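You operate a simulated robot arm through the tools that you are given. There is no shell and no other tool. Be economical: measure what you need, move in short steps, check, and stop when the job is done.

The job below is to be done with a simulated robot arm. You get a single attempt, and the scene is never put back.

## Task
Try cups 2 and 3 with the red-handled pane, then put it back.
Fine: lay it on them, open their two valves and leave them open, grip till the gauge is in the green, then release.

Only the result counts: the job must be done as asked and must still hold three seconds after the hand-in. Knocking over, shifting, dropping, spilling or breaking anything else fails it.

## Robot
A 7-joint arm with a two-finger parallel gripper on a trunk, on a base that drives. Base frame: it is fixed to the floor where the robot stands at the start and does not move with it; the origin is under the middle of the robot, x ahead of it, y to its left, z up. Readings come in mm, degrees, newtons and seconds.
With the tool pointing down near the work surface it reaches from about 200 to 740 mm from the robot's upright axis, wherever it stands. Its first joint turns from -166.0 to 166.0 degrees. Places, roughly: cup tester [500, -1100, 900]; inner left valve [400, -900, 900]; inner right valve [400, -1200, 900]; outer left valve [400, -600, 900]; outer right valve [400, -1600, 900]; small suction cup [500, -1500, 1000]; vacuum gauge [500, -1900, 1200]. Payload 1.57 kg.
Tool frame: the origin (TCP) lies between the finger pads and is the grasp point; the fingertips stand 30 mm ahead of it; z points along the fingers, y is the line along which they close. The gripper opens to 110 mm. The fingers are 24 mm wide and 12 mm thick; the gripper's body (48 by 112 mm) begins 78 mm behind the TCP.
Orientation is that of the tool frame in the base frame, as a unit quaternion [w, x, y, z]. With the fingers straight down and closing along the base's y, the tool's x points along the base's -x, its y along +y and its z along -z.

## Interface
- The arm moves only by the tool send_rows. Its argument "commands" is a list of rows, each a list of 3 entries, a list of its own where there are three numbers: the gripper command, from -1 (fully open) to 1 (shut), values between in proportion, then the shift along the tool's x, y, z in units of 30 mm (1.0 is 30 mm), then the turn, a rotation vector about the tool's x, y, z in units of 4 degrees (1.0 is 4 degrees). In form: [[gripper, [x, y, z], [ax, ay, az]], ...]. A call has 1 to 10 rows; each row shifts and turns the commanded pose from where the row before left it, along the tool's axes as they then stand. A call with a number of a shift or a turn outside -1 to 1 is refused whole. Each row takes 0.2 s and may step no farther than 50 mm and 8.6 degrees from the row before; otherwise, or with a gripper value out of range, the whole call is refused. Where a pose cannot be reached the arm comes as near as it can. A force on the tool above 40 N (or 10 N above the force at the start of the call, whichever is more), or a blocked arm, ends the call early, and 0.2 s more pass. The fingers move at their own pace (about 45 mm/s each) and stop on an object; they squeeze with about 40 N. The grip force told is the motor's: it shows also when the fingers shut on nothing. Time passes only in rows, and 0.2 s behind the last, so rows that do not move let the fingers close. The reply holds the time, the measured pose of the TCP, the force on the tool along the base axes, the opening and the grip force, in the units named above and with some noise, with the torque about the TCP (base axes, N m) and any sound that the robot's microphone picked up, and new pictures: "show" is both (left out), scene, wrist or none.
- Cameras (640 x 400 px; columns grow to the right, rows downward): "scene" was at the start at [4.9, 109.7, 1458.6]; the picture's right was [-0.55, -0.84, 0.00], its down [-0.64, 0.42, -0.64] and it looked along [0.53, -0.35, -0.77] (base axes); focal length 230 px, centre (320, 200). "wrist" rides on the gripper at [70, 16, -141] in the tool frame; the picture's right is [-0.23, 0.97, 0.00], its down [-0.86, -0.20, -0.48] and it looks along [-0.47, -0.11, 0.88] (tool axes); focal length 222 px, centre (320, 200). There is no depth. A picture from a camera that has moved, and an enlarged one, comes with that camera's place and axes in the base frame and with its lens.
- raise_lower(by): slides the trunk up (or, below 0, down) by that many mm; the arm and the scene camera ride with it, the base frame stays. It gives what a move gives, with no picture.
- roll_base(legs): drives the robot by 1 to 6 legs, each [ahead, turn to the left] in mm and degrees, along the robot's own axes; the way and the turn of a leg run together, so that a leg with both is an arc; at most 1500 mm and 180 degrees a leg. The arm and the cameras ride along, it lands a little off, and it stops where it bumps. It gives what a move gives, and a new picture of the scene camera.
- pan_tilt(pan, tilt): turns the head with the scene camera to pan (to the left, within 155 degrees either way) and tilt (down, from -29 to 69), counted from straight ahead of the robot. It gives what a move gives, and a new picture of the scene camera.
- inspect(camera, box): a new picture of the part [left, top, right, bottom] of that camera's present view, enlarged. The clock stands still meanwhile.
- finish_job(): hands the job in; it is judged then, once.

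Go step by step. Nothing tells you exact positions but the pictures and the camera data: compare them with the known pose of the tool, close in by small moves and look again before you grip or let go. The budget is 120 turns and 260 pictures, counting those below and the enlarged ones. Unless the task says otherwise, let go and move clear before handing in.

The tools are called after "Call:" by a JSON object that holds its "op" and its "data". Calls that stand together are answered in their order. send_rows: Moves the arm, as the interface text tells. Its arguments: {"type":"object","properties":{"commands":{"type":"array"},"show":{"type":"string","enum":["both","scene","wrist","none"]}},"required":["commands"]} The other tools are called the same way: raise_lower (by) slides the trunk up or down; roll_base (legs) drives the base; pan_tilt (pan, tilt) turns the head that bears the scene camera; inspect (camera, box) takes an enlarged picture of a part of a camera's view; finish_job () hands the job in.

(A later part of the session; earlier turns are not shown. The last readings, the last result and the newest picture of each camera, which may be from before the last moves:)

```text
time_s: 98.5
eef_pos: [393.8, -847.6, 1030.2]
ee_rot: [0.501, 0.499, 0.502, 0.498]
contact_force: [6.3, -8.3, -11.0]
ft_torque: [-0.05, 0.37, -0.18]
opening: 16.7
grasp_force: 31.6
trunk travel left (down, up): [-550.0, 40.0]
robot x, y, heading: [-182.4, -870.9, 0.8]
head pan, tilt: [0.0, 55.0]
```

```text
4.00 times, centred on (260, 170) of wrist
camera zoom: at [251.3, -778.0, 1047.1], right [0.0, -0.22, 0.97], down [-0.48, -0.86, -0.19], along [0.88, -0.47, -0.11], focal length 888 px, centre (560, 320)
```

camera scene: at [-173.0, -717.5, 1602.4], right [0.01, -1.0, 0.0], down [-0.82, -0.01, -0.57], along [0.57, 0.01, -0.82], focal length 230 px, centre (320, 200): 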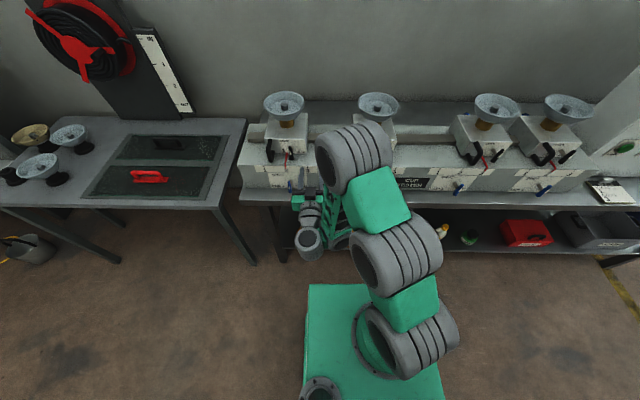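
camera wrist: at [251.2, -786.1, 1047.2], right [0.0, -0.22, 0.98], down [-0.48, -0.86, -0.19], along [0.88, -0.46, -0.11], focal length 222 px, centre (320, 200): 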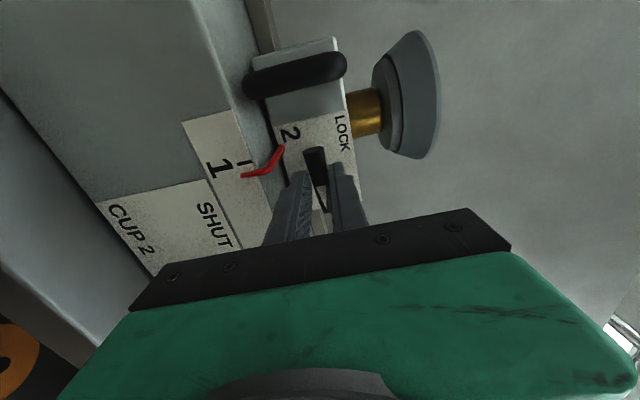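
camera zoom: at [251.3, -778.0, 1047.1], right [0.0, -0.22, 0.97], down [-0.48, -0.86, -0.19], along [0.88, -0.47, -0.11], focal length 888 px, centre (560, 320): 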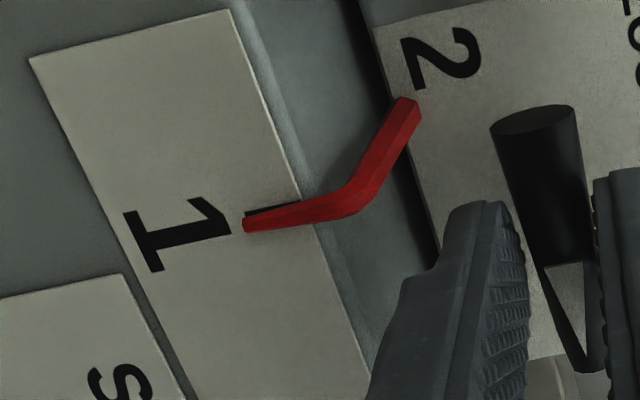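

Pointer 2 is on mark 1. I twist the lever back to LOCK.

Call:
{"op": "send_rows", "data": {"commands": [[1, [0, 0, 0], [0, 0, -1]], [1, [0, 0, 0], [0, 0, -1]], [1, [0, 0, 0], [0, 0, -1]], [1, [0, 0, 0], [0, 0, -1]], [1, [0, 0, 0], [0, 0, -1]], [1, [0, 0, 0], [0, 0, -1]], [1, [0, 0, 0], [0, 0, -1]], [1, [0, 0, 0], [0, 0, -1]], [1, [0, 0, 0], [0, 0, -1]]], "show": "none"}}

Call:
{"op": "send_rows", "data": {"commands": [[1, [0, 0, 0], [0, 0, -1]], [1, [0, 0, 0], [0, 0, -1]], [1, [0, 0, 0], [0, 0, -1]], [1, [0, 0, 0], [0, 0, -1]], [1, [0, 0, 0], [0, 0, -1]], [1, [0, 0, 0], [0, 0, -1]], [1, [0, 0, 0], [0, 0, -1]], [1, [0, 0, 0], [0, 0, -1]], [1, [0, 0, 0], [0, 0, -1]]], "show": "none"}}

Call:
{"op": "send_rows", "data": {"commands": [[1, [-0.03, 0, 0.03], [0, 0, -1]], [1, [0, 0, 0], [0, 0, -1]], [1, [0, 0, 0], [0, 0, -1]], [1, [0, 0, 0], [0, 0, -1]], [1, [0, 0, 0], [0, 0, -0.8]]], "show": "wrist"}}

```text
time_s: 100.5
eef_pos: [393.6, -848.2, 1029.9]
ee_rot: [0.63, 0.319, 0.631, 0.32]
contact_force: [9.2, -11.7, 3.0]
ft_torque: [0.03, 0.33, 0.27]
opening: 16.7
grasp_force: 32.1
trunk travel left (down, up): [-550.0, 40.0]
robot x, y, heading: [-183.1, -869.4, 0.5]
head pan, tilt: [0.0, 55.0]
```

```text
time_s: 102.5
eef_pos: [392.7, -847.8, 1030.5]
ee_rot: [0.699, 0.108, 0.699, 0.11]
contact_force: [12.0, -7.2, 15.4]
ft_torque: [-0.02, 0.05, -0.04]
opening: 16.7
grasp_force: 31.8
trunk travel left (down, up): [-550.0, 40.0]
robot x, y, heading: [-182.4, -873.2, 0.7]
head pan, tilt: [0.0, 55.0]
```

```text
time_s: 103.7
eef_pos: [394.4, -847.2, 1031.0]
ee_rot: [0.705, -0.01, 0.709, -0.008]
contact_force: [3.6, -4.8, 3.8]
ft_torque: [0.93, -0.36, -0.15]
opening: 17.1
grasp_force: 31.7
trunk travel left (down, up): [-550.0, 40.0]
robot x, y, heading: [-184.6, -871.4, 0.8]
head pan, tilt: [0.0, 55.0]
camera wrist: at [250.8, -832.6, 961.8], right [0.0, 0.98, 0.2], down [-0.47, -0.18, 0.86], along [0.88, -0.09, 0.46], focal length 222 px, centre (320, 200)
```

wrist: 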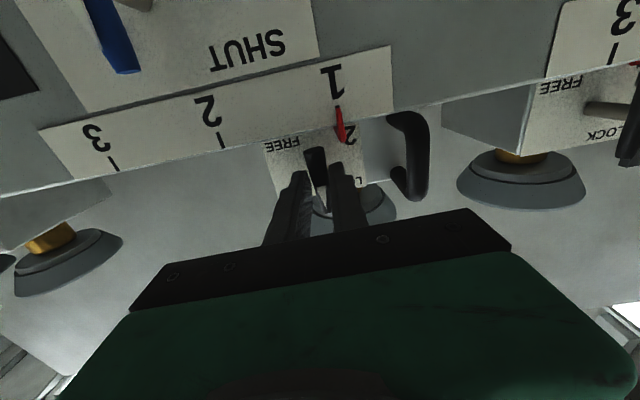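

Both blocks are set and locked. I let go, back off, and look at the pane closely while turning the tool down again.

Call:
{"op": "send_rows", "data": {"commands": [[0.1, [0, 0, 0], [0, 0, 0.4]], [0.1, [0, 0, 0], [0, 0, 0]], [0.1, [0, 0, -1], [0, 0, 0]], [0.1, [0, 0, -1], [0, 0, 0]], [0.1, [-0.5, 0, -0.5], [0, 0, 0]], [0.1, [-1, 0, 0], [0, 0, 0]], [0.1, [-1, 0, 0], [0, 0, 0]], [0.1, [-1, 0, 0], [0, 0, 0]], [0.1, [-1, 0, 0], [0, 0, 0]]], "show": "none"}}

Call:
{"op": "pan_tilt", "data": {"pan": 40, "tilt": 40}}

Call:
{"op": "inspect", "data": {"camera": "scene", "box": [180, 100, 500, 300]}}

```text
time_s: 105.7
eef_pos: [316.9, -850.9, 1112.4]
ee_rot: [0.709, -0.001, 0.705, 0.002]
contact_force: [0.4, 1.4, 0.7]
ft_torque: [0.0, 0.01, -0.02]
opening: 49.5
grasp_force: 0.1
out of reach, approached as far as the arm can: row 8, 9
trunk travel left (down, up): [-550.0, 40.0]
robot x, y, heading: [-184.3, -869.9, 0.8]
head pan, tilt: [0.0, 55.0]
```

```text
time_s: 106.8
eef_pos: [315.9, -849.9, 1113.3]
ee_rot: [0.709, 0.0, 0.705, 0.002]
contact_force: [0.4, -0.1, -0.3]
ft_torque: [0.03, 0.0, 0.02]
opening: 49.2
grasp_force: 0.1
trunk travel left (down, up): [-550.0, 40.0]
robot x, y, heading: [-180.7, -872.1, 0.7]
head pan, tilt: [40.0, 40.0]
camera scene: at [-180.6, -663.6, 1623.0], right [0.65, -0.76, 0.0], down [-0.49, -0.42, -0.77], along [0.58, 0.5, -0.64], focal length 230 px, centre (320, 200)
```

scene: 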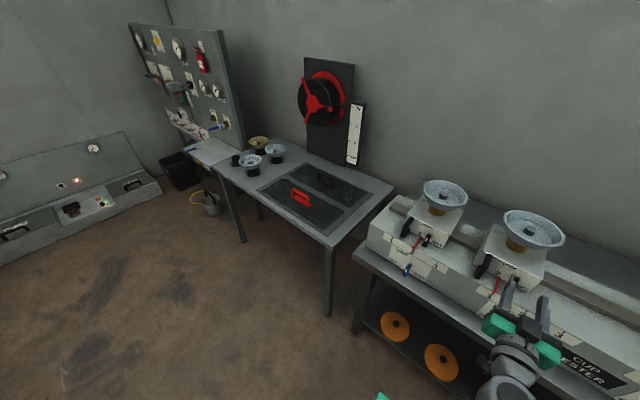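

```text
2.00 times, centred on (340, 200) of scene
camera zoom: at [-180.6, -663.6, 1623.0], right [0.65, -0.76, 0.0], down [-0.49, -0.42, -0.77], along [0.58, 0.5, -0.64], focal length 460 px, centre (280, 200)
```

zoom: 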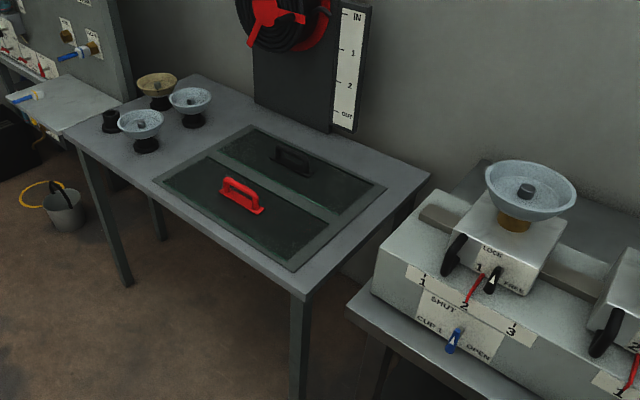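

I turn the tool back to pointing down.

Call:
{"op": "send_rows", "data": {"commands": [[0.1, [0, 0, 0], [0, 1, 0]], [0.1, [0, 0, 0], [0, 1, 0]], [0.1, [0, 0, 0], [0, 1, 0]], [0.1, [0, 0, 0], [0, 1, 0]], [0.1, [0, 0, 0], [0, 1, 0]], [0.1, [0, 0, 0], [0, 1, 0]], [0.1, [0, 0, 0], [0, 1, 0]], [0.1, [0, 0, 0], [0, 1, 0]], [0.1, [0, 0, 0], [0, 1, 0]], [0.1, [0, 0, 0], [0, 1, 0]]], "show": "none"}}

Call:
{"op": "send_rows", "data": {"commands": [[0.1, [0, 0, 0], [0, 1, 0]], [0.1, [0, 0, 0], [0, 1, 0]], [0.1, [0, 0, 0], [0, 1, 0]], [0.1, [0, 0, 0], [0, 1, 0]], [0.1, [0, 0, 0], [0, 1, 0]], [0.1, [0, 0, 0], [0, 1, 0]], [0.1, [0, 0, 0], [0, 1, 0]], [0.1, [0, 0, 0], [0, 1, 0]], [0.1, [0, 0, 0], [0, 1, 0]], [0.1, [0, 0, 0], [0, 1, 0]]], "show": "wrist"}}

```text
time_s: 109.0
eef_pos: [302.0, -855.0, 1061.1]
ee_rot: [0.661, -0.006, 0.75, 0.007]
contact_force: [-0.3, 0.3, 0.5]
ft_torque: [0.01, 0.06, 0.0]
opening: 49.7
grasp_force: 0.0
out of reach, approached as far as the arm can: row 1, 2, 3, 4, 5, 6, 7, 8, 9, 10
trunk travel left (down, up): [-550.0, 40.0]
robot x, y, heading: [-182.6, -876.8, 0.8]
head pan, tilt: [40.0, 40.0]
```

```text
time_s: 111.2
eef_pos: [301.2, -854.1, 1060.3]
ee_rot: [0.662, -0.006, 0.75, 0.006]
contact_force: [-1.3, 0.1, -0.4]
ft_torque: [0.02, 0.0, 0.0]
opening: 49.7
grasp_force: 0.0
out of reach, approached as far as the arm can: row 1, 2, 3, 4, 5, 6, 7, 8, 9, 10
trunk travel left (down, up): [-550.0, 40.0]
robot x, y, heading: [-184.2, -873.8, 0.6]
head pan, tilt: [40.0, 40.0]
camera wrist: at [151.6, -840.7, 1010.4], right [0.01, 0.97, 0.23], down [-0.36, -0.21, 0.91], along [0.93, -0.09, 0.35], focal length 222 px, centre (320, 200)
```

wrist: 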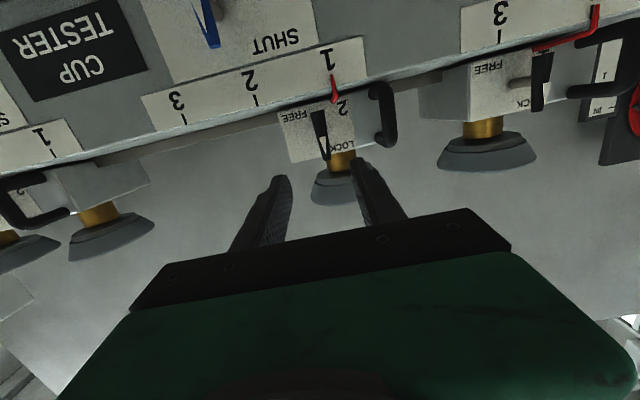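

Call:
{"op": "send_rows", "data": {"commands": [[0.1, [0, -1, 0], [0, 0, 0]], [0.1, [0, -1, 0], [0, 0, 0]], [0.1, [0, -1, 0], [0, 0, 0]], [0.1, [0, -1, 0], [0, 0, 0]], [0.1, [0, -1, 0], [0, 0, 0]], [0.1, [0, -1, 0], [0, 0, 0]], [0.1, [0, -1, 0], [0, 0, 0]]], "show": "scene"}}

```text
time_s: 112.8
eef_pos: [304.0, -1065.7, 1058.5]
ee_rot: [0.661, -0.006, 0.75, 0.007]
contact_force: [-0.7, -0.3, -0.1]
ft_torque: [0.04, -0.01, -0.01]
opening: 49.4
grasp_force: 0.1
trunk travel left (down, up): [-550.0, 40.0]
robot x, y, heading: [-183.9, -870.2, 0.7]
head pan, tilt: [40.0, 40.0]
camera scene: at [-180.7, -663.9, 1623.1], right [0.65, -0.76, 0.0], down [-0.49, -0.42, -0.77], along [0.58, 0.5, -0.64], focal length 230 px, centre (320, 200)
```

scene: 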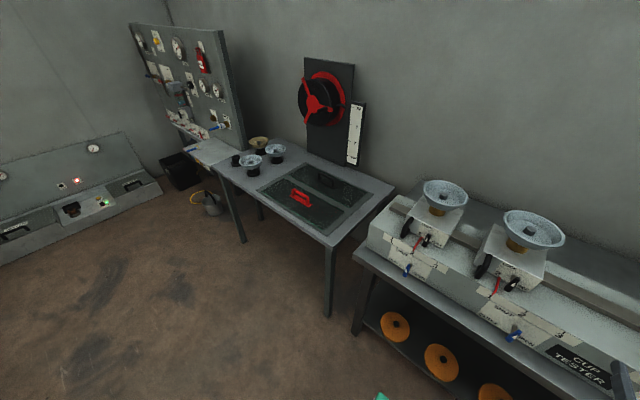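

Call:
{"op": "send_rows", "data": {"commands": [[0.1, [-1, 0, 0], [0, 1, 0]], [0.1, [-1, 0, 0], [0, 1, 0]], [0.1, [-1, 0, 0], [0, 1, 0]], [0.1, [-1, 0, 0], [0, 1, 0]], [0.1, [-1, 0, 0], [0, 1, 0]], [0.1, [0, 0, 0], [0, 1, 0]], [0.1, [0, 0, 0], [0, 1, 0]], [0.1, [0, 0, 0], [0, 1, 0]], [0.1, [0, 0, 0], [0, 1, 0]], [0.1, [0, 0, 0], [0, 1, 0]]], "show": "none"}}

Call:
{"op": "send_rows", "data": {"commands": [[0.1, [0, 0, 0], [0, 1, 0]], [0.1, [0, 0, 0], [0, 1, 0]], [0.1, [0, 0, 0], [0, 1, 0]], [0.1, [0, 0, 0], [0, 1, 0]], [0.1, [0, 0, 0], [0, 1, 0]], [0.1, [0, 0, 0], [0, 1, 0]], [0.1, [0, 0, 0], [0, 1, 0]], [0.1, [0, 0, 0], [0, 1, 0]], [0.1, [0, 0, 0], [0, 1, 0]], [0.1, [0, 0, 0], [0, 1, 0]]], "show": "wrist"}}

```text
time_s: 115.0
eef_pos: [344.0, -1064.4, 1202.7]
ee_rot: [0.364, -0.008, 0.931, 0.005]
contact_force: [-0.5, -0.4, 0.4]
ft_torque: [-0.02, -0.01, -0.02]
opening: 49.5
grasp_force: 0.1
trunk travel left (down, up): [-550.0, 40.0]
robot x, y, heading: [-184.8, -873.7, 0.8]
head pan, tilt: [40.0, 40.0]
```

```text
time_s: 117.2
eef_pos: [344.2, -1063.8, 1204.3]
ee_rot: [0.023, -0.009, 1.0, 0.001]
contact_force: [-0.3, 0.9, -0.5]
ft_torque: [-0.01, 0.02, 0.01]
opening: 49.7
grasp_force: 0.0
trunk travel left (down, up): [-550.0, 40.0]
robot x, y, heading: [-186.2, -872.3, 0.8]
head pan, tilt: [40.0, 40.0]
camera wrist: at [266.0, -1049.4, 1342.7], right [0.21, 0.98, 0.01], down [0.83, -0.19, 0.52], along [0.51, -0.1, -0.86], focal length 222 px, centre (320, 200)
```

wrist: 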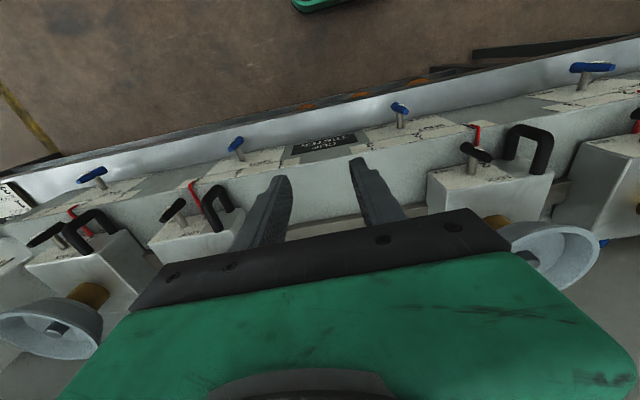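

Tool is down. I yaw it 90° so it closes across the pane's handle, then drive to the pane table.

Call:
{"op": "send_rows", "data": {"commands": [[-0.2, [0, 0, 0], [0, 0.66, 0]], [-0.2, [0, 0, 0], [0, 0, 1]], [-0.2, [0, 0, 0], [0, 0, 1]], [-0.2, [0, 0, 0], [0, 0, 1]], [-0.2, [0, 0, 0], [0, 0, 1]], [-0.2, [0, 0, 0], [0, 0, 1]], [-0.2, [0, 0, 0], [0, 0, 1]], [-0.2, [0, 0, 0], [0, 0, 1]], [-0.2, [0, 0, 0], [0, 0, 1]], [-0.2, [0, 0, 0], [0, 0, 1]]], "show": "none"}}

Call:
{"op": "send_rows", "data": {"commands": [[-0.2, [0, 0, 0], [0, 0, 1]], [-0.2, [0, 0, 0], [0, 0, 1]], [-0.2, [0, 0, 0], [0, 0, 1]], [-0.2, [0, 0, 0], [0, 0, 1]], [-0.2, [0, 0, 0], [0, 0, 1]], [-0.2, [0, 0, 0], [0, 0, 1]], [-0.2, [0, 0, 0], [0, 0, 1]], [-0.2, [0, 0, 0], [0, 0, 1]], [-0.2, [0, 0, 0], [0, 0, 1]], [-0.2, [0, 0, 0], [0, 0, 1]]], "show": "none"}}

Call:
{"op": "send_rows", "data": {"commands": [[-0.2, [0, 0, 0], [0, 0, 1]], [-0.2, [0, 0, 0], [0, 0, 1]], [-0.2, [0, 0, 0], [0, 0, 1]], [-0.2, [0, 0, 0], [0, 0, 0.75]]], "show": "both"}}

```text
time_s: 119.4
eef_pos: [345.0, -1062.2, 1204.2]
ee_rot: [0.001, 0.302, 0.953, 0.002]
contact_force: [-0.4, -0.8, 0.1]
ft_torque: [0.03, 0.03, 0.0]
opening: 66.1
grasp_force: 0.1
trunk travel left (down, up): [-550.0, 40.0]
robot x, y, heading: [-184.8, -872.8, 0.6]
head pan, tilt: [40.0, 40.0]
```

```text
time_s: 121.6
eef_pos: [342.8, -1064.0, 1204.7]
ee_rot: [0.001, 0.609, 0.793, 0.002]
contact_force: [-0.2, -0.6, -0.8]
ft_torque: [0.03, 0.01, 0.01]
opening: 65.7
grasp_force: 0.0
trunk travel left (down, up): [-550.0, 40.0]
robot x, y, heading: [-186.6, -871.9, 0.9]
head pan, tilt: [40.0, 40.0]
```

```text
time_s: 122.6
eef_pos: [342.4, -1063.6, 1204.2]
ee_rot: [0.001, 0.707, 0.707, 0.002]
contact_force: [0.1, 0.4, 1.3]
ft_torque: [0.0, -0.03, -0.01]
opening: 65.8
grasp_force: 0.1
trunk travel left (down, up): [-550.0, 40.0]
robot x, y, heading: [-181.9, -871.3, 0.4]
head pan, tilt: [40.0, 40.0]
camera scene: at [-180.6, -663.6, 1623.1], right [0.65, -0.76, 0.0], down [-0.49, -0.42, -0.77], along [0.58, 0.5, -0.64], focal length 230 px, centre (320, 200)
camera wrist: at [358.2, -994.4, 1346.7], right [0.97, -0.23, 0.0], down [-0.2, -0.86, 0.48], along [-0.11, -0.46, -0.88], focal length 222 px, centre (320, 200)
```

scene: 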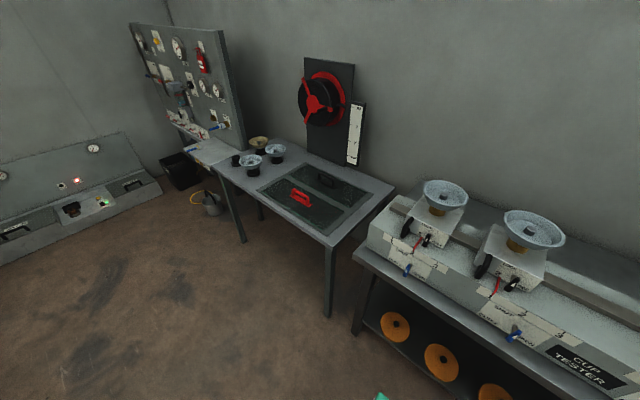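
wrist: 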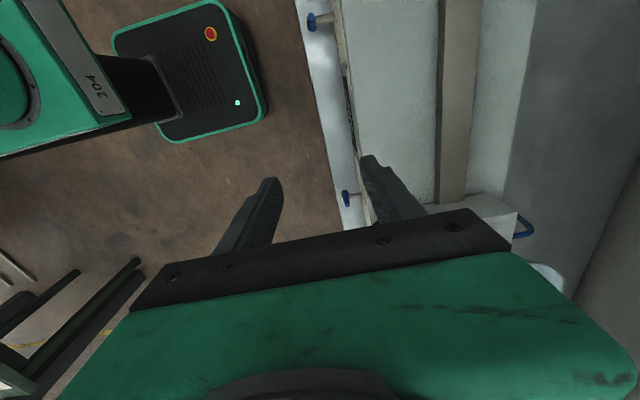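

Call:
{"op": "roll_base", "data": {"legs": [[0, 90], [1100, 0], [0, -90], [110, 0]]}}

Call:
{"op": "pan_tilt", "data": {"pan": -10, "tilt": 50}}

Call:
{"op": "inspect", "data": {"camera": "wrist", "box": [0, 0, 640, 400]}}

```text
time_s: 136.7
eef_pos: [428.9, 45.6, 1203.8]
ee_rot: [0.0, 0.7, 0.714, 0.002]
contact_force: [0.4, 0.0, -0.1]
ft_torque: [-0.03, 0.04, -0.02]
opening: 66.0
grasp_force: 0.1
trunk travel left (down, up): [-550.0, 40.0]
robot x, y, heading: [-106.5, 225.7, 2.5]
head pan, tilt: [40.0, 40.0]
camera scene: at [-104.1, 435.4, 1623.0], right [0.67, -0.74, 0.0], down [-0.48, -0.43, -0.77], along [0.57, 0.51, -0.64], focal length 230 px, centre (320, 200)
```

scene: 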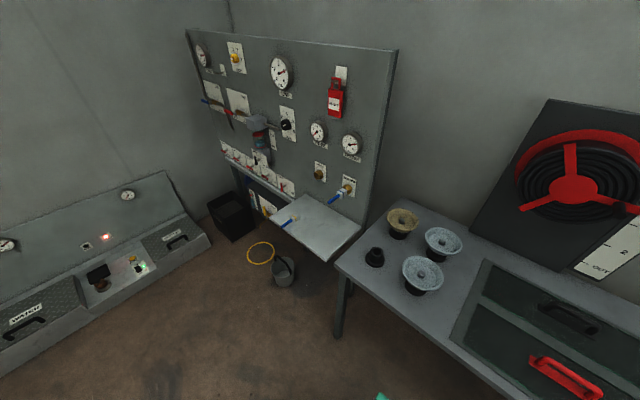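

```text
time_s: 137.8
eef_pos: [427.3, 45.6, 1203.8]
ee_rot: [0.001, 0.7, 0.714, 0.002]
contact_force: [0.1, 0.9, -0.5]
ft_torque: [-0.02, 0.01, -0.01]
opening: 66.1
grasp_force: 0.1
trunk travel left (down, up): [-550.0, 40.0]
robot x, y, heading: [-103.2, 227.2, 2.3]
head pan, tilt: [-10.0, 50.0]
camera scene: at [-92.0, 368.0, 1608.9], right [-0.14, -0.99, 0.0], down [-0.76, 0.1, -0.64], along [0.64, -0.09, -0.77], focal length 230 px, centre (320, 200)
```

scene: 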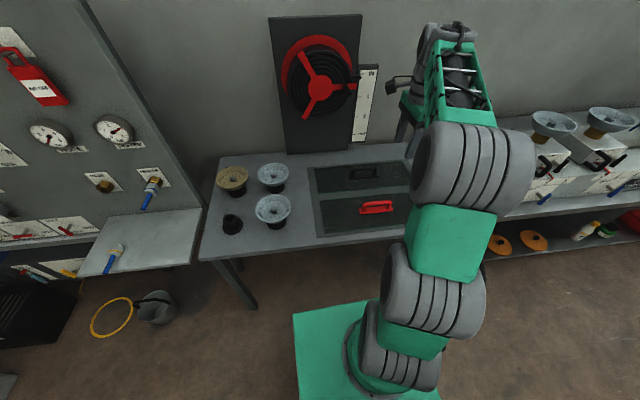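

```text
1.00 times, centred on (320, 200) of wrist (not enlarged: the box is as wide or as high as the picture)
camera zoom: at [441.2, 115.6, 1346.5], right [0.98, -0.21, 0.0], down [-0.18, -0.86, 0.48], along [-0.1, -0.47, -0.88], focal length 222 px, centre (320, 200)
```

zoom: 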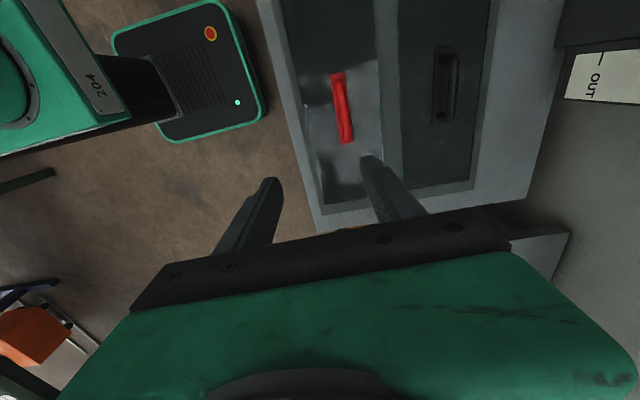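

The handle is near (476,48,828). Before gripping I want the pane's true size versus the cup spacing (480 mm between centres), so I shift the hand left for a full view.

Call:
{"op": "send_rows", "data": {"commands": [[-0.2, [1, 0, 0], [0, 0, 0]], [-0.2, [1, 0, 0], [0, 0, 0]], [-0.2, [1, 0, 0], [0, 0, 0]], [-0.2, [1, 0, 0], [0, 0, 0]], [-0.2, [1, 0, 0], [0, 0, 0]]], "show": "wrist"}}

Call:
{"op": "pan_tilt", "data": {"pan": 10, "tilt": 50}}

```text
time_s: 139.0
eef_pos: [425.4, 198.2, 1207.0]
ee_rot: [0.001, 0.7, 0.714, 0.002]
contact_force: [-0.4, -0.2, 0.3]
ft_torque: [0.0, -0.02, -0.05]
opening: 66.1
grasp_force: 0.1
trunk travel left (down, up): [-550.0, 40.0]
robot x, y, heading: [-104.6, 226.0, 2.0]
head pan, tilt: [-10.0, 50.0]
camera wrist: at [438.3, 267.6, 1349.2], right [0.98, -0.21, 0.0], down [-0.18, -0.86, 0.48], along [-0.1, -0.47, -0.88], focal length 222 px, centre (320, 200)
```

wrist: 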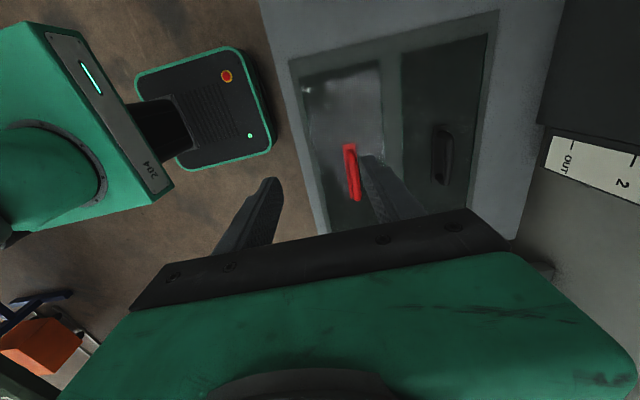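

```text
time_s: 139.9
eef_pos: [425.0, 196.5, 1207.3]
ee_rot: [0.0, 0.7, 0.714, 0.002]
contact_force: [0.1, -0.3, -0.4]
ft_torque: [-0.03, 0.01, 0.0]
opening: 66.2
grasp_force: 0.0
trunk travel left (down, up): [-550.0, 40.0]
robot x, y, heading: [-103.1, 226.4, 2.0]
head pan, tilt: [10.0, 50.0]
camera scene: at [-92.9, 394.6, 1608.9], right [0.21, -0.98, 0.0], down [-0.75, -0.16, -0.64], along [0.63, 0.13, -0.77], focal length 230 px, centre (320, 200)
```

scene: 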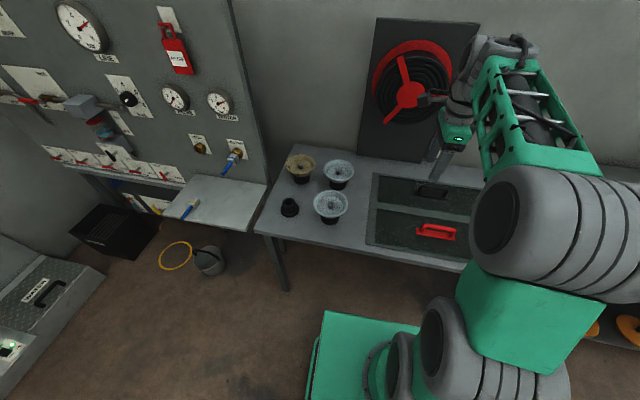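

The pane seems shorter than the cups' spread, so I check its right end precisely as well.

Call:
{"op": "send_rows", "data": {"commands": [[-1, [-1, 0, 0], [0, 0, 0]], [-1, [-1, 0, 0], [0, 0, 0]], [-1, [-1, 0, 0], [0, 0, 0]], [-1, [-1, 0, 0], [0, 0, 0]], [-1, [-1, 0, 0], [0, 0, 0]], [-1, [-1, 0, 0], [0, 0, 0]], [-1, [-1, 0, 0], [0, 0, 0]]], "show": "wrist"}}

Call:
{"op": "pan_tilt", "data": {"pan": -10, "tilt": 50}}

```text
time_s: 141.5
eef_pos: [430.7, -16.2, 1206.1]
ee_rot: [-0.001, 0.7, 0.715, 0.002]
contact_force: [1.2, 1.2, 0.6]
ft_torque: [0.02, -0.03, 0.02]
opening: 110.1
grasp_force: 0.1
trunk travel left (down, up): [-550.0, 40.0]
robot x, y, heading: [-105.1, 226.2, 1.9]
head pan, tilt: [10.0, 50.0]
camera wrist: at [444.1, 54.3, 1346.8], right [0.98, -0.21, 0.0], down [-0.18, -0.86, 0.48], along [-0.1, -0.47, -0.88], focal length 222 px, centre (320, 200)
```

wrist: 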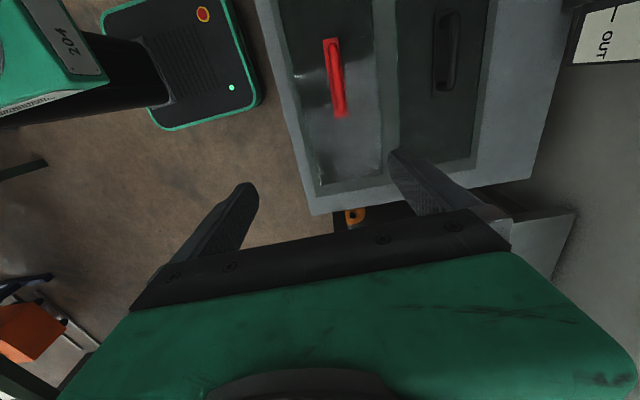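

```text
time_s: 142.3
eef_pos: [430.2, -14.0, 1205.8]
ee_rot: [0.0, 0.699, 0.715, 0.001]
contact_force: [-0.4, -0.4, 0.2]
ft_torque: [0.03, -0.02, 0.04]
opening: 109.6
grasp_force: 0.1
trunk travel left (down, up): [-550.0, 40.0]
robot x, y, heading: [-102.2, 229.5, 2.3]
head pan, tilt: [-10.0, 50.0]
camera scene: at [-92.0, 368.0, 1608.9], right [-0.14, -0.99, 0.0], down [-0.76, 0.1, -0.64], along [0.64, -0.09, -0.77], focal length 230 px, centre (320, 200)
```

scene: 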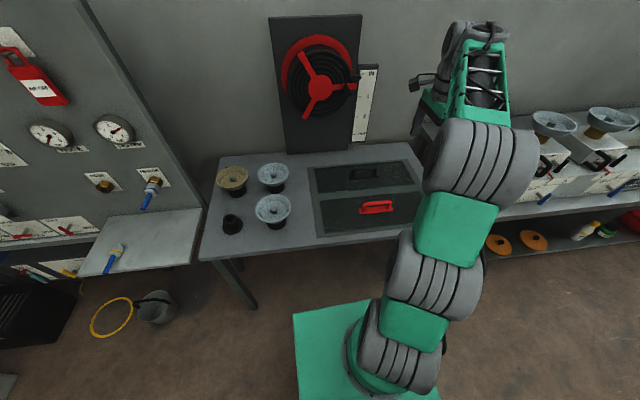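

The pane is about 470 × 175 mm with the handle in its middle. I'll follow the card's setting and check the seal by the gauge. I align over the handle and lower the trunk.

Call:
{"op": "send_rows", "data": {"commands": [[-1, [1, 0.75, 0], [0, 0, 0.3]], [-1, [1, 0.75, 0], [0, 0, 0]], [-1, [0, 0, 0], [0, 0, 0]]], "show": "none"}}

Call:
{"op": "raise_lower", "data": {"by": -260}}

Call:
{"op": "inspect", "data": {"camera": "wrist", "box": [200, 40, 500, 240]}}

Call:
{"op": "inspect", "data": {"camera": "scene", "box": [300, 130, 460, 260]}}

```text
time_s: 143.1
eef_pos: [473.6, 46.5, 1204.9]
ee_rot: [0.0, 0.707, 0.707, 0.001]
contact_force: [0.7, -0.1, -1.0]
ft_torque: [-0.04, -0.02, -0.01]
opening: 110.0
grasp_force: 0.1
trunk travel left (down, up): [-550.0, 40.0]
robot x, y, heading: [-105.1, 226.2, 2.0]
head pan, tilt: [-10.0, 50.0]
```

```text
time_s: 145.8
eef_pos: [473.1, 47.2, 944.5]
ee_rot: [-0.001, 0.707, 0.707, 0.001]
contact_force: [1.4, -0.9, -0.1]
ft_torque: [-0.03, -0.03, 0.04]
opening: 109.7
grasp_force: 0.0
trunk travel left (down, up): [-290.0, 300.0]
robot x, y, heading: [-103.7, 226.4, 2.3]
head pan, tilt: [-10.0, 50.0]
```

```text
2.00 times, centred on (350, 140) of wrist
camera zoom: at [488.5, 116.6, 1086.6], right [0.97, -0.23, 0.0], down [-0.2, -0.86, 0.48], along [-0.11, -0.46, -0.88], focal length 444 px, centre (260, 320)
```

zoom: 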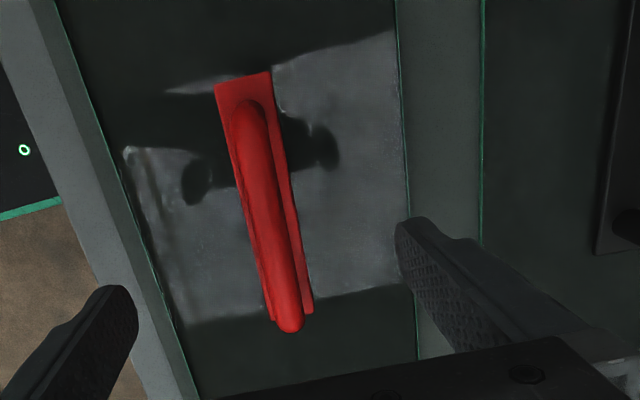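

```text
3.08 times, centred on (380, 195) of scene
camera zoom: at [-92.0, 367.9, 1348.9], right [-0.14, -0.99, 0.0], down [-0.76, 0.11, -0.64], along [0.64, -0.09, -0.77], focal length 707 px, centre (135, 215)
```

zoom: 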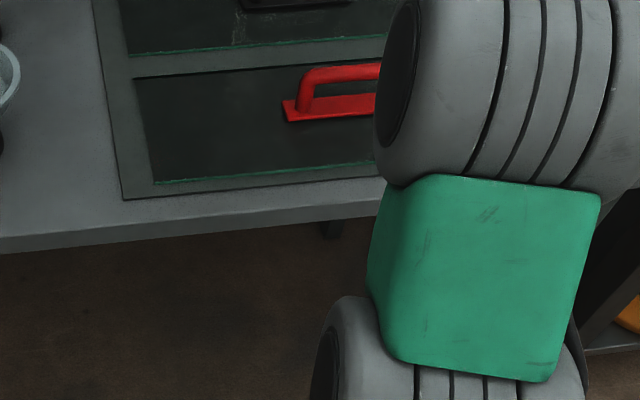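

Call:
{"op": "send_rows", "data": {"commands": [[-0.3, [0, 0.1, 1], [0, 0, 0]], [-0.3, [0, 0, 1], [0, 0, 0]], [-0.3, [0, 0, 1], [0, 0, 0]]], "show": "none"}}

Call:
{"op": "inspect", "data": {"camera": "wrist", "box": [200, 40, 500, 240]}}

```text
time_s: 146.6
eef_pos: [476.8, 47.1, 854.8]
ee_rot: [0.0, 0.707, 0.708, 0.001]
contact_force: [0.3, 0.3, 0.4]
ft_torque: [0.02, -0.03, 0.01]
opening: 71.5
grasp_force: 0.1
trunk travel left (down, up): [-290.0, 300.0]
robot x, y, heading: [-103.7, 221.8, 1.9]
head pan, tilt: [-10.0, 50.0]
```

```text
2.00 times, centred on (350, 140) of wrist
camera zoom: at [491.2, 116.7, 996.6], right [0.97, -0.23, 0.0], down [-0.2, -0.86, 0.48], along [-0.1, -0.47, -0.88], focal length 444 px, centre (260, 320)
```

zoom: 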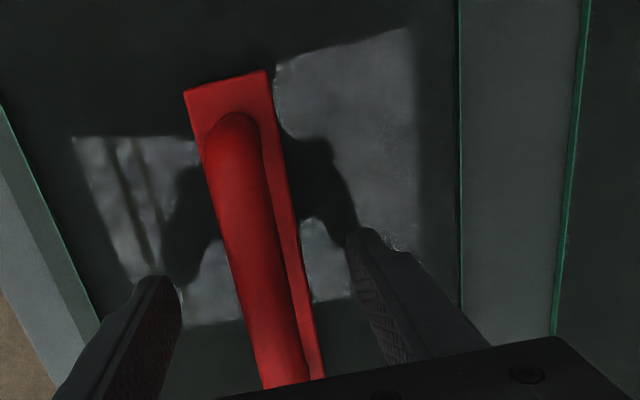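

Bar is near z 810. I descend to 825 and close.

Call:
{"op": "send_rows", "data": {"commands": [[-0.3, [0, 0, 0.5], [0, 0, 0]], [-0.3, [0, 0, 0.5], [0, 0, 0]], [1, [0, 0, 0], [0, 0, 0]], [1, [0, 0, 0], [0, 0, 0]], [1, [0, 0, 0], [0, 0, 0]], [1, [0, 0, 0], [0, 0, 0]], [1, [0, 0, 0], [0, 0, 0]]], "show": "wrist"}}

```text
time_s: 147.2
eef_pos: [477.1, 45.7, 840.9]
ee_rot: [0.01, 0.708, 0.706, 0.009]
contact_force: [-17.8, -1.1, 17.2]
ft_torque: [0.23, 1.39, 0.22]
opening: 70.7
grasp_force: 7.4
trunk travel left (down, up): [-290.0, 300.0]
robot x, y, heading: [-105.4, 225.5, 2.0]
head pan, tilt: [-10.0, 50.0]
stopped in row 3: the force on the tool passed its limit at 51 N (the readings are from after the stop); the commanded pose is now the measured one
camera wrist: at [489.2, 115.6, 982.5], right [0.97, -0.23, 0.03], down [-0.21, -0.85, 0.47], along [-0.09, -0.47, -0.88], focal length 222 px, centre (320, 200)
```

wrist: 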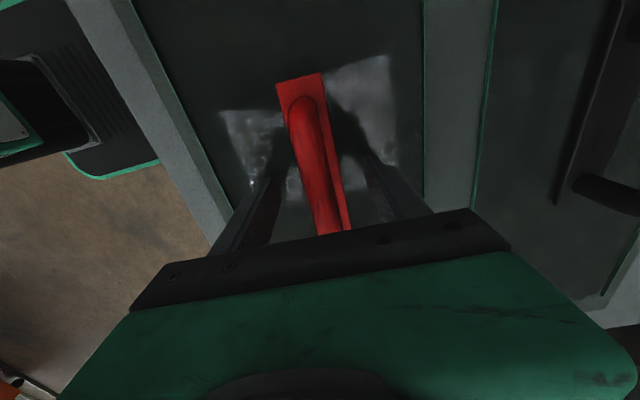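

The fingertips touched at about z 811 (pane surface), so I back up 5 mm, level, and close on the bar.

Call:
{"op": "send_rows", "data": {"commands": [[-0.3, [0, 0, -0.2], [0.38, 0, 0]], [-0.3, [0, 0, 0], [0, 0, 0]], [1, [0, 0, 0], [0, 0, 0]], [1, [0, 0, 0], [0, 0, 0]], [1, [0, 0, 0], [0, 0, 0]], [1, [0, 0, 0], [0, 0, 0]], [1, [0, 0, 0], [0, 0, 0]]], "show": "wrist"}}

```text
time_s: 148.8
eef_pos: [480.4, 45.7, 841.9]
ee_rot: [-0.001, 0.708, 0.707, -0.001]
contact_force: [2.0, -0.6, 0.7]
ft_torque: [-0.04, 0.0, -0.31]
opening: 17.7
grasp_force: 30.4
trunk travel left (down, up): [-290.0, 300.0]
robot x, y, heading: [-104.7, 229.7, 2.0]
head pan, tilt: [-10.0, 50.0]
camera wrist: at [495.5, 116.0, 984.9], right [0.97, -0.23, 0.0], down [-0.2, -0.85, 0.48], along [-0.11, -0.47, -0.88], focal length 222 px, centre (320, 200)
```

wrist: 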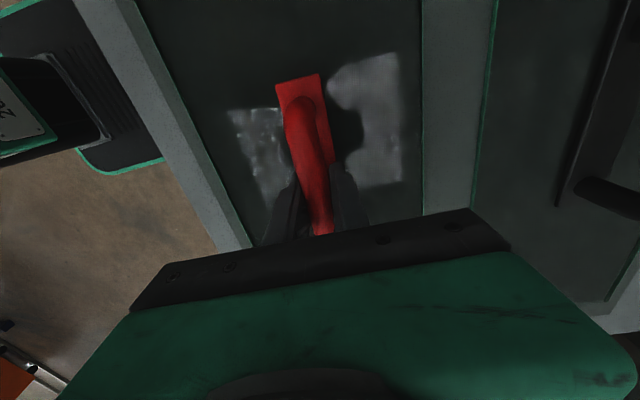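

Gripped at (480.4, 45.7, 841.9), which I note for the return. I lift gently.

Call:
{"op": "send_rows", "data": {"commands": [[1, [0, 0, -0.3], [0, 0, 0]], [1, [0, 0, -0.3], [0, 0, 0]], [1, [0, 0, -0.5], [0, 0, 0]], [1, [0, 0, -0.7], [0, 0, 0]], [1, [0, 0, -1], [0, 0, 0]], [1, [0, 0, -1], [0, 0, 0]]], "show": "both"}}

```text
time_s: 150.2
eef_pos: [480.0, 44.5, 954.0]
ee_rot: [-0.002, 0.707, 0.707, -0.004]
contact_force: [0.7, 1.0, 0.2]
ft_torque: [0.02, 0.07, 0.01]
opening: 0.0
grasp_force: 21.6
trunk travel left (down, up): [-290.0, 300.0]
robot x, y, heading: [-101.9, 228.7, 2.3]
head pan, tilt: [-10.0, 50.0]
camera scene: at [-90.6, 367.9, 1348.9], right [-0.14, -0.99, 0.0], down [-0.76, 0.11, -0.64], along [0.64, -0.09, -0.77], focal length 230 px, centre (320, 200)
camera wrist: at [496.3, 114.9, 1096.4], right [0.97, -0.23, -0.01], down [-0.2, -0.85, 0.48], along [-0.12, -0.47, -0.88], focal length 222 px, centre (320, 200)
```

scene: 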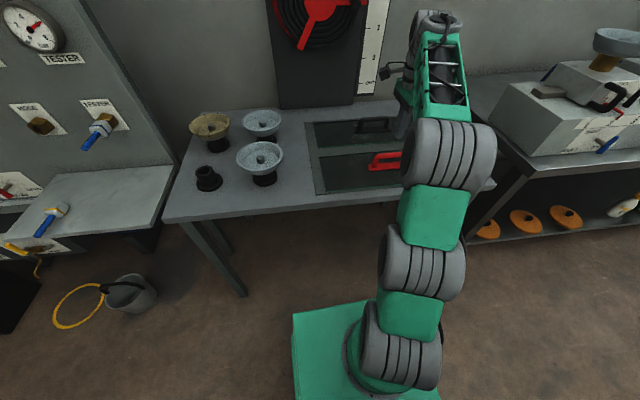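
wrist: 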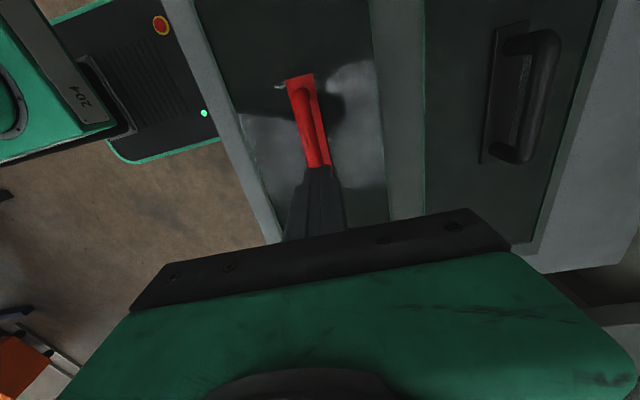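

The handle slipped out of the fingers (opening 0). I check the pane's seat and the handle's geometry.

Call:
{"op": "inspect", "data": {"camera": "wrist", "box": [180, 0, 440, 240]}}

Call:
{"op": "inspect", "data": {"camera": "scene", "box": [290, 110, 420, 200]}}

```text
1.67 times, centred on (310, 120) of wrist
camera zoom: at [496.3, 114.9, 1096.4], right [0.97, -0.23, -0.01], down [-0.2, -0.85, 0.48], along [-0.12, -0.47, -0.88], focal length 370 px, centre (337, 333)
```

zoom: 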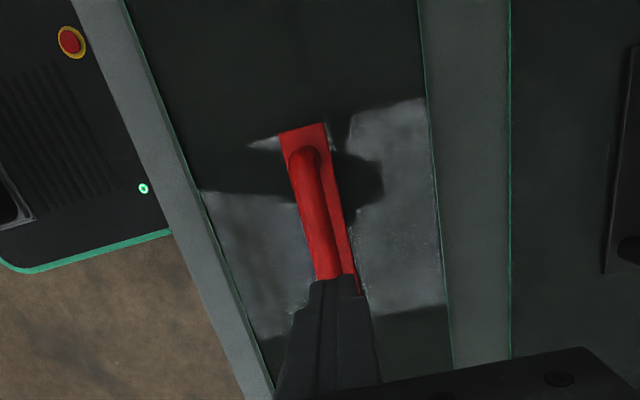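

```text
4.44 times, centred on (355, 155) of scene
camera zoom: at [-90.6, 367.9, 1348.9], right [-0.14, -0.99, 0.0], down [-0.76, 0.11, -0.64], along [0.64, -0.09, -0.77], focal length 1021 px, centre (164, 400)
```

zoom: 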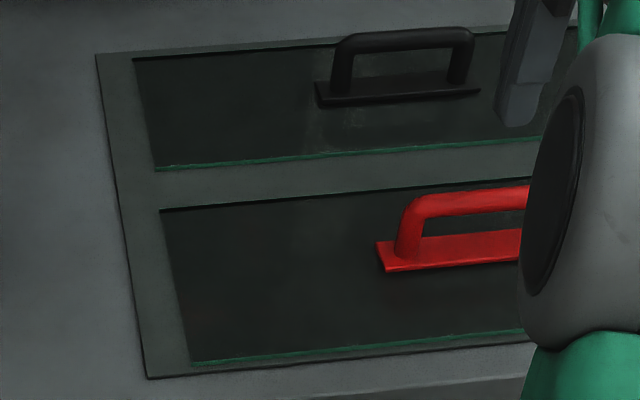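

The pane still lies in its seat; measured again it is about 470 mm long, so it can only cover cups 2 and 3 when they stand 320 mm apart, at their original marks 2. Before resetting the blocks, I test the grip again while I'm here, lifting only slightly.

Call:
{"op": "send_rows", "data": {"commands": [[-0.3, [0, 0, 0], [0.2, 0.2, 0]], [-0.3, [0, 0, 0.5], [0, 0, 0]], [-0.3, [0, 0, 1], [0, 0, 0]], [-0.3, [0, 0, 1], [0, 0, 0]], [-0.3, [0, 0, 0.8], [0, 0, 0]], [-0.3, [0, 0, 0], [0, 0, 0]]], "show": "wrist"}}

Call:
{"op": "inspect", "data": {"camera": "wrist", "box": [220, 60, 420, 240]}}

```text
time_s: 151.6
eef_pos: [478.0, 44.9, 858.1]
ee_rot: [-0.01, 0.707, 0.707, -0.002]
contact_force: [-0.2, -0.1, -0.2]
ft_torque: [0.02, -0.01, -0.03]
opening: 71.4
grasp_force: 0.1
trunk travel left (down, up): [-290.0, 300.0]
robot x, y, heading: [-103.6, 227.8, 2.0]
head pan, tilt: [-10.0, 50.0]
camera wrist: at [495.1, 114.5, 1000.3], right [0.97, -0.23, -0.02], down [-0.19, -0.86, 0.47], along [-0.12, -0.46, -0.88], focal length 222 px, centre (320, 200)
```

wrist: 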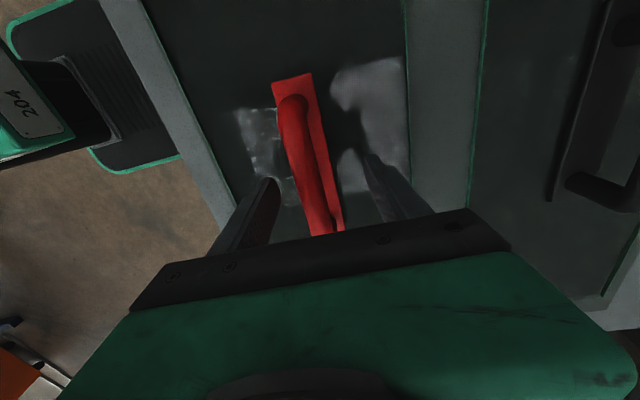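

```text
2.22 times, centred on (320, 150) of wrist
camera zoom: at [495.1, 114.5, 1000.3], right [0.97, -0.23, -0.02], down [-0.19, -0.86, 0.47], along [-0.12, -0.46, -0.88], focal length 494 px, centre (320, 311)
```

zoom: 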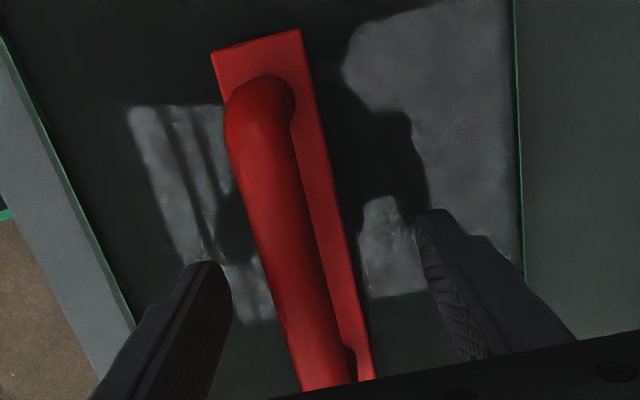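

By scene triangulation the bar spans about z 848–866, so I was gripping too low on the pads. I close here at z ≈ 857 and lift a little.

Call:
{"op": "send_rows", "data": {"commands": [[-0.3, [0, 0, 0.05], [-0.24, -0.16, 0]], [1, [0, 0, 0], [0, 0, 0]], [1, [0, 0, 0], [0, 0, 0]], [1, [0, 0, 0], [0, 0, 0]], [1, [0, 0, 0], [0, 0, 0]], [1, [0, 0, 0], [0, 0, 0]], [1, [0, 0, -0.15], [0, 0, 0]], [1, [0, 0, -0.15], [0, 0, 0]]], "show": "none"}}

Call:
{"op": "send_rows", "data": {"commands": [[1, [0, 0, -0.2], [0, 0, 0]], [1, [0, 0, -0.3], [0, 0, 0]], [1, [0, 0, -0.3], [0, 0, 0]], [1, [0, 0, 0], [0, 0, 0]]], "show": "both"}}

```text
time_s: 153.4
eef_pos: [478.2, 46.1, 863.3]
ee_rot: [-0.002, 0.707, 0.707, -0.001]
contact_force: [-0.2, -0.2, -10.8]
ft_torque: [0.01, -0.03, -0.02]
opening: 17.7
grasp_force: 32.4
trunk travel left (down, up): [-290.0, 300.0]
robot x, y, heading: [-105.5, 226.6, 2.0]
head pan, tilt: [-10.0, 50.0]
```

```text
time_s: 154.4
eef_pos: [479.8, 47.8, 889.0]
ee_rot: [-0.001, 0.707, 0.707, -0.002]
contact_force: [-0.2, 0.3, -10.9]
ft_torque: [0.0, -0.04, 0.01]
opening: 18.0
grasp_force: 32.4
trunk travel left (down, up): [-290.0, 300.0]
robot x, y, heading: [-103.0, 230.2, 2.1]
head pan, tilt: [-10.0, 50.0]
camera scene: at [-91.3, 367.7, 1348.9], right [-0.14, -0.99, 0.0], down [-0.76, 0.11, -0.64], along [0.64, -0.09, -0.77], focal length 230 px, centre (320, 200)
camera wrist: at [494.3, 116.5, 1030.8], right [0.97, -0.23, 0.0], down [-0.2, -0.86, 0.48], along [-0.11, -0.47, -0.88], focal length 222 px, centre (320, 200)
```

scene: 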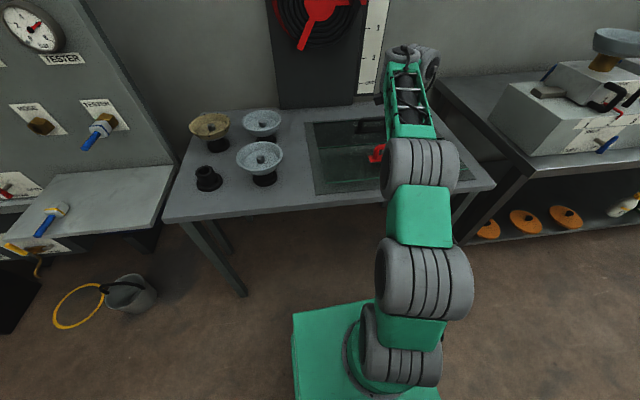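
wrist: 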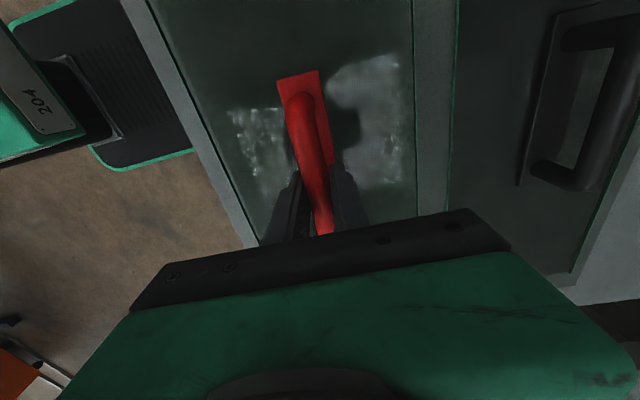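

The pane (about 1.1 kg) lifts cleanly when gripped at z 857. I lower it back into its seat for now, and go reset the blocks to mark 2 so that the pane covers both cups.

Call:
{"op": "send_rows", "data": {"commands": [[1, [0, 0, 0.3], [0, 0, 0]], [1, [0, 0, 0.3], [0, 0, 0]], [1, [0, 0, 0.25], [0, 0, 0]], [1, [0, 0, 0.2], [0, 0, 0]], [1, [0, 0, 0.05], [0, 0, 0]], [1, [0, 0, 0], [0, 0, 0]]], "show": "wrist"}}

```text
time_s: 155.8
eef_pos: [479.1, 47.7, 856.9]
ee_rot: [-0.001, 0.707, 0.708, -0.001]
contact_force: [1.5, -1.4, -6.6]
ft_torque: [0.29, -0.03, -0.09]
opening: 17.9
grasp_force: 32.4
trunk travel left (down, up): [-290.0, 300.0]
robot x, y, heading: [-101.0, 227.6, 2.3]
head pan, tilt: [-10.0, 50.0]
camera wrist: at [494.8, 116.9, 998.4], right [0.97, -0.23, 0.0], down [-0.2, -0.86, 0.48], along [-0.11, -0.47, -0.88], focal length 222 px, centre (320, 200)
```

wrist: 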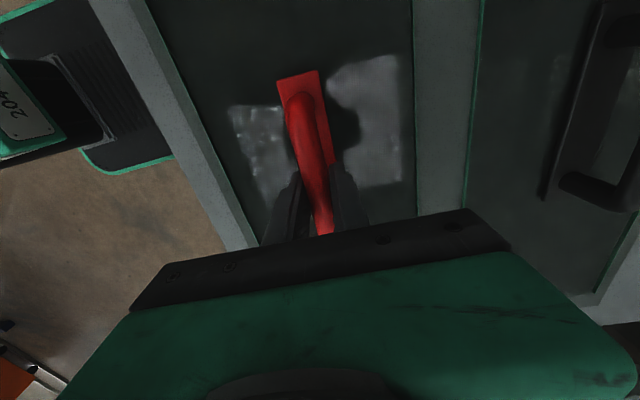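

Call:
{"op": "send_rows", "data": {"commands": [[1, [0, 0, 0.05], [0, 0, 0]], [1, [0, 0, 0.05], [0, 0, 0]], [1, [0, 0, 0], [0, 0, 0]]], "show": "none"}}

```text
time_s: 156.6
eef_pos: [480.2, 48.0, 856.2]
ee_rot: [0.002, 0.707, 0.707, 0.0]
contact_force: [7.5, 2.4, 15.1]
ft_torque: [0.75, -0.03, -0.17]
opening: 17.9
grasp_force: 32.1
trunk travel left (down, up): [-290.0, 300.0]
robot x, y, heading: [-106.0, 224.8, 2.3]
head pan, tilt: [-10.0, 50.0]
```

Call:
{"op": "inspect", "data": {"camera": "wrist", "box": [140, 0, 500, 240]}}

Call:
{"op": "pan_tilt", "data": {"pan": 5, "tilt": 50}}

Call:
{"op": "inspect", "data": {"camera": "scene", "box": [330, 90, 490, 200]}}

```text
1.67 times, centred on (320, 120) of wrist
camera zoom: at [493.9, 117.2, 998.3], right [0.97, -0.23, 0.0], down [-0.2, -0.85, 0.48], along [-0.1, -0.47, -0.88], focal length 370 px, centre (320, 333)
```

zoom: 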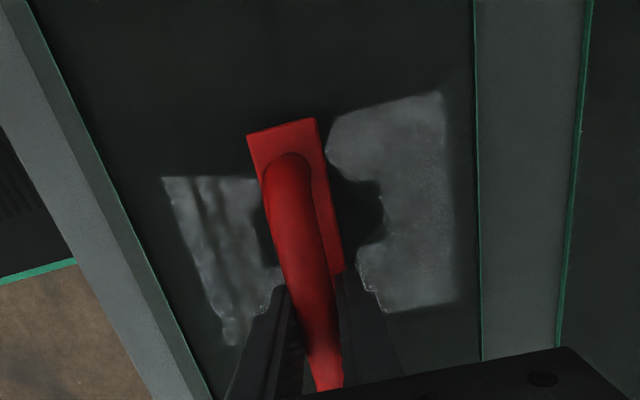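

```text
time_s: 157.3
eef_pos: [479.8, 47.2, 853.5]
ee_rot: [0.002, 0.707, 0.707, 0.0]
contact_force: [16.5, 1.2, 21.9]
ft_torque: [-0.04, 0.02, -0.17]
opening: 17.7
grasp_force: 32.4
trunk travel left (down, up): [-290.0, 300.0]
robot x, y, heading: [-105.6, 226.1, 2.3]
head pan, tilt: [5.0, 50.0]
camera scene: at [-91.8, 388.6, 1348.9], right [0.12, -0.99, 0.0], down [-0.76, -0.09, -0.64], along [0.64, 0.08, -0.77], focal length 230 px, centre (320, 200)
```

scene: 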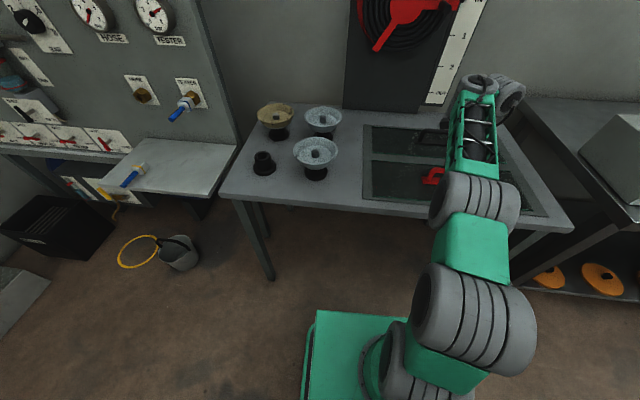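

```text
3.64 times, centred on (410, 145) of scene
camera zoom: at [-91.8, 388.6, 1348.9], right [0.12, -0.99, 0.0], down [-0.76, -0.09, -0.64], along [0.64, 0.08, -0.77], focal length 836 px, centre (-7, 400)
```

zoom: 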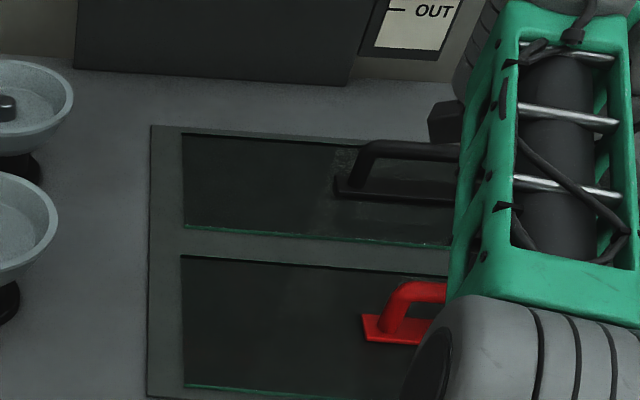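

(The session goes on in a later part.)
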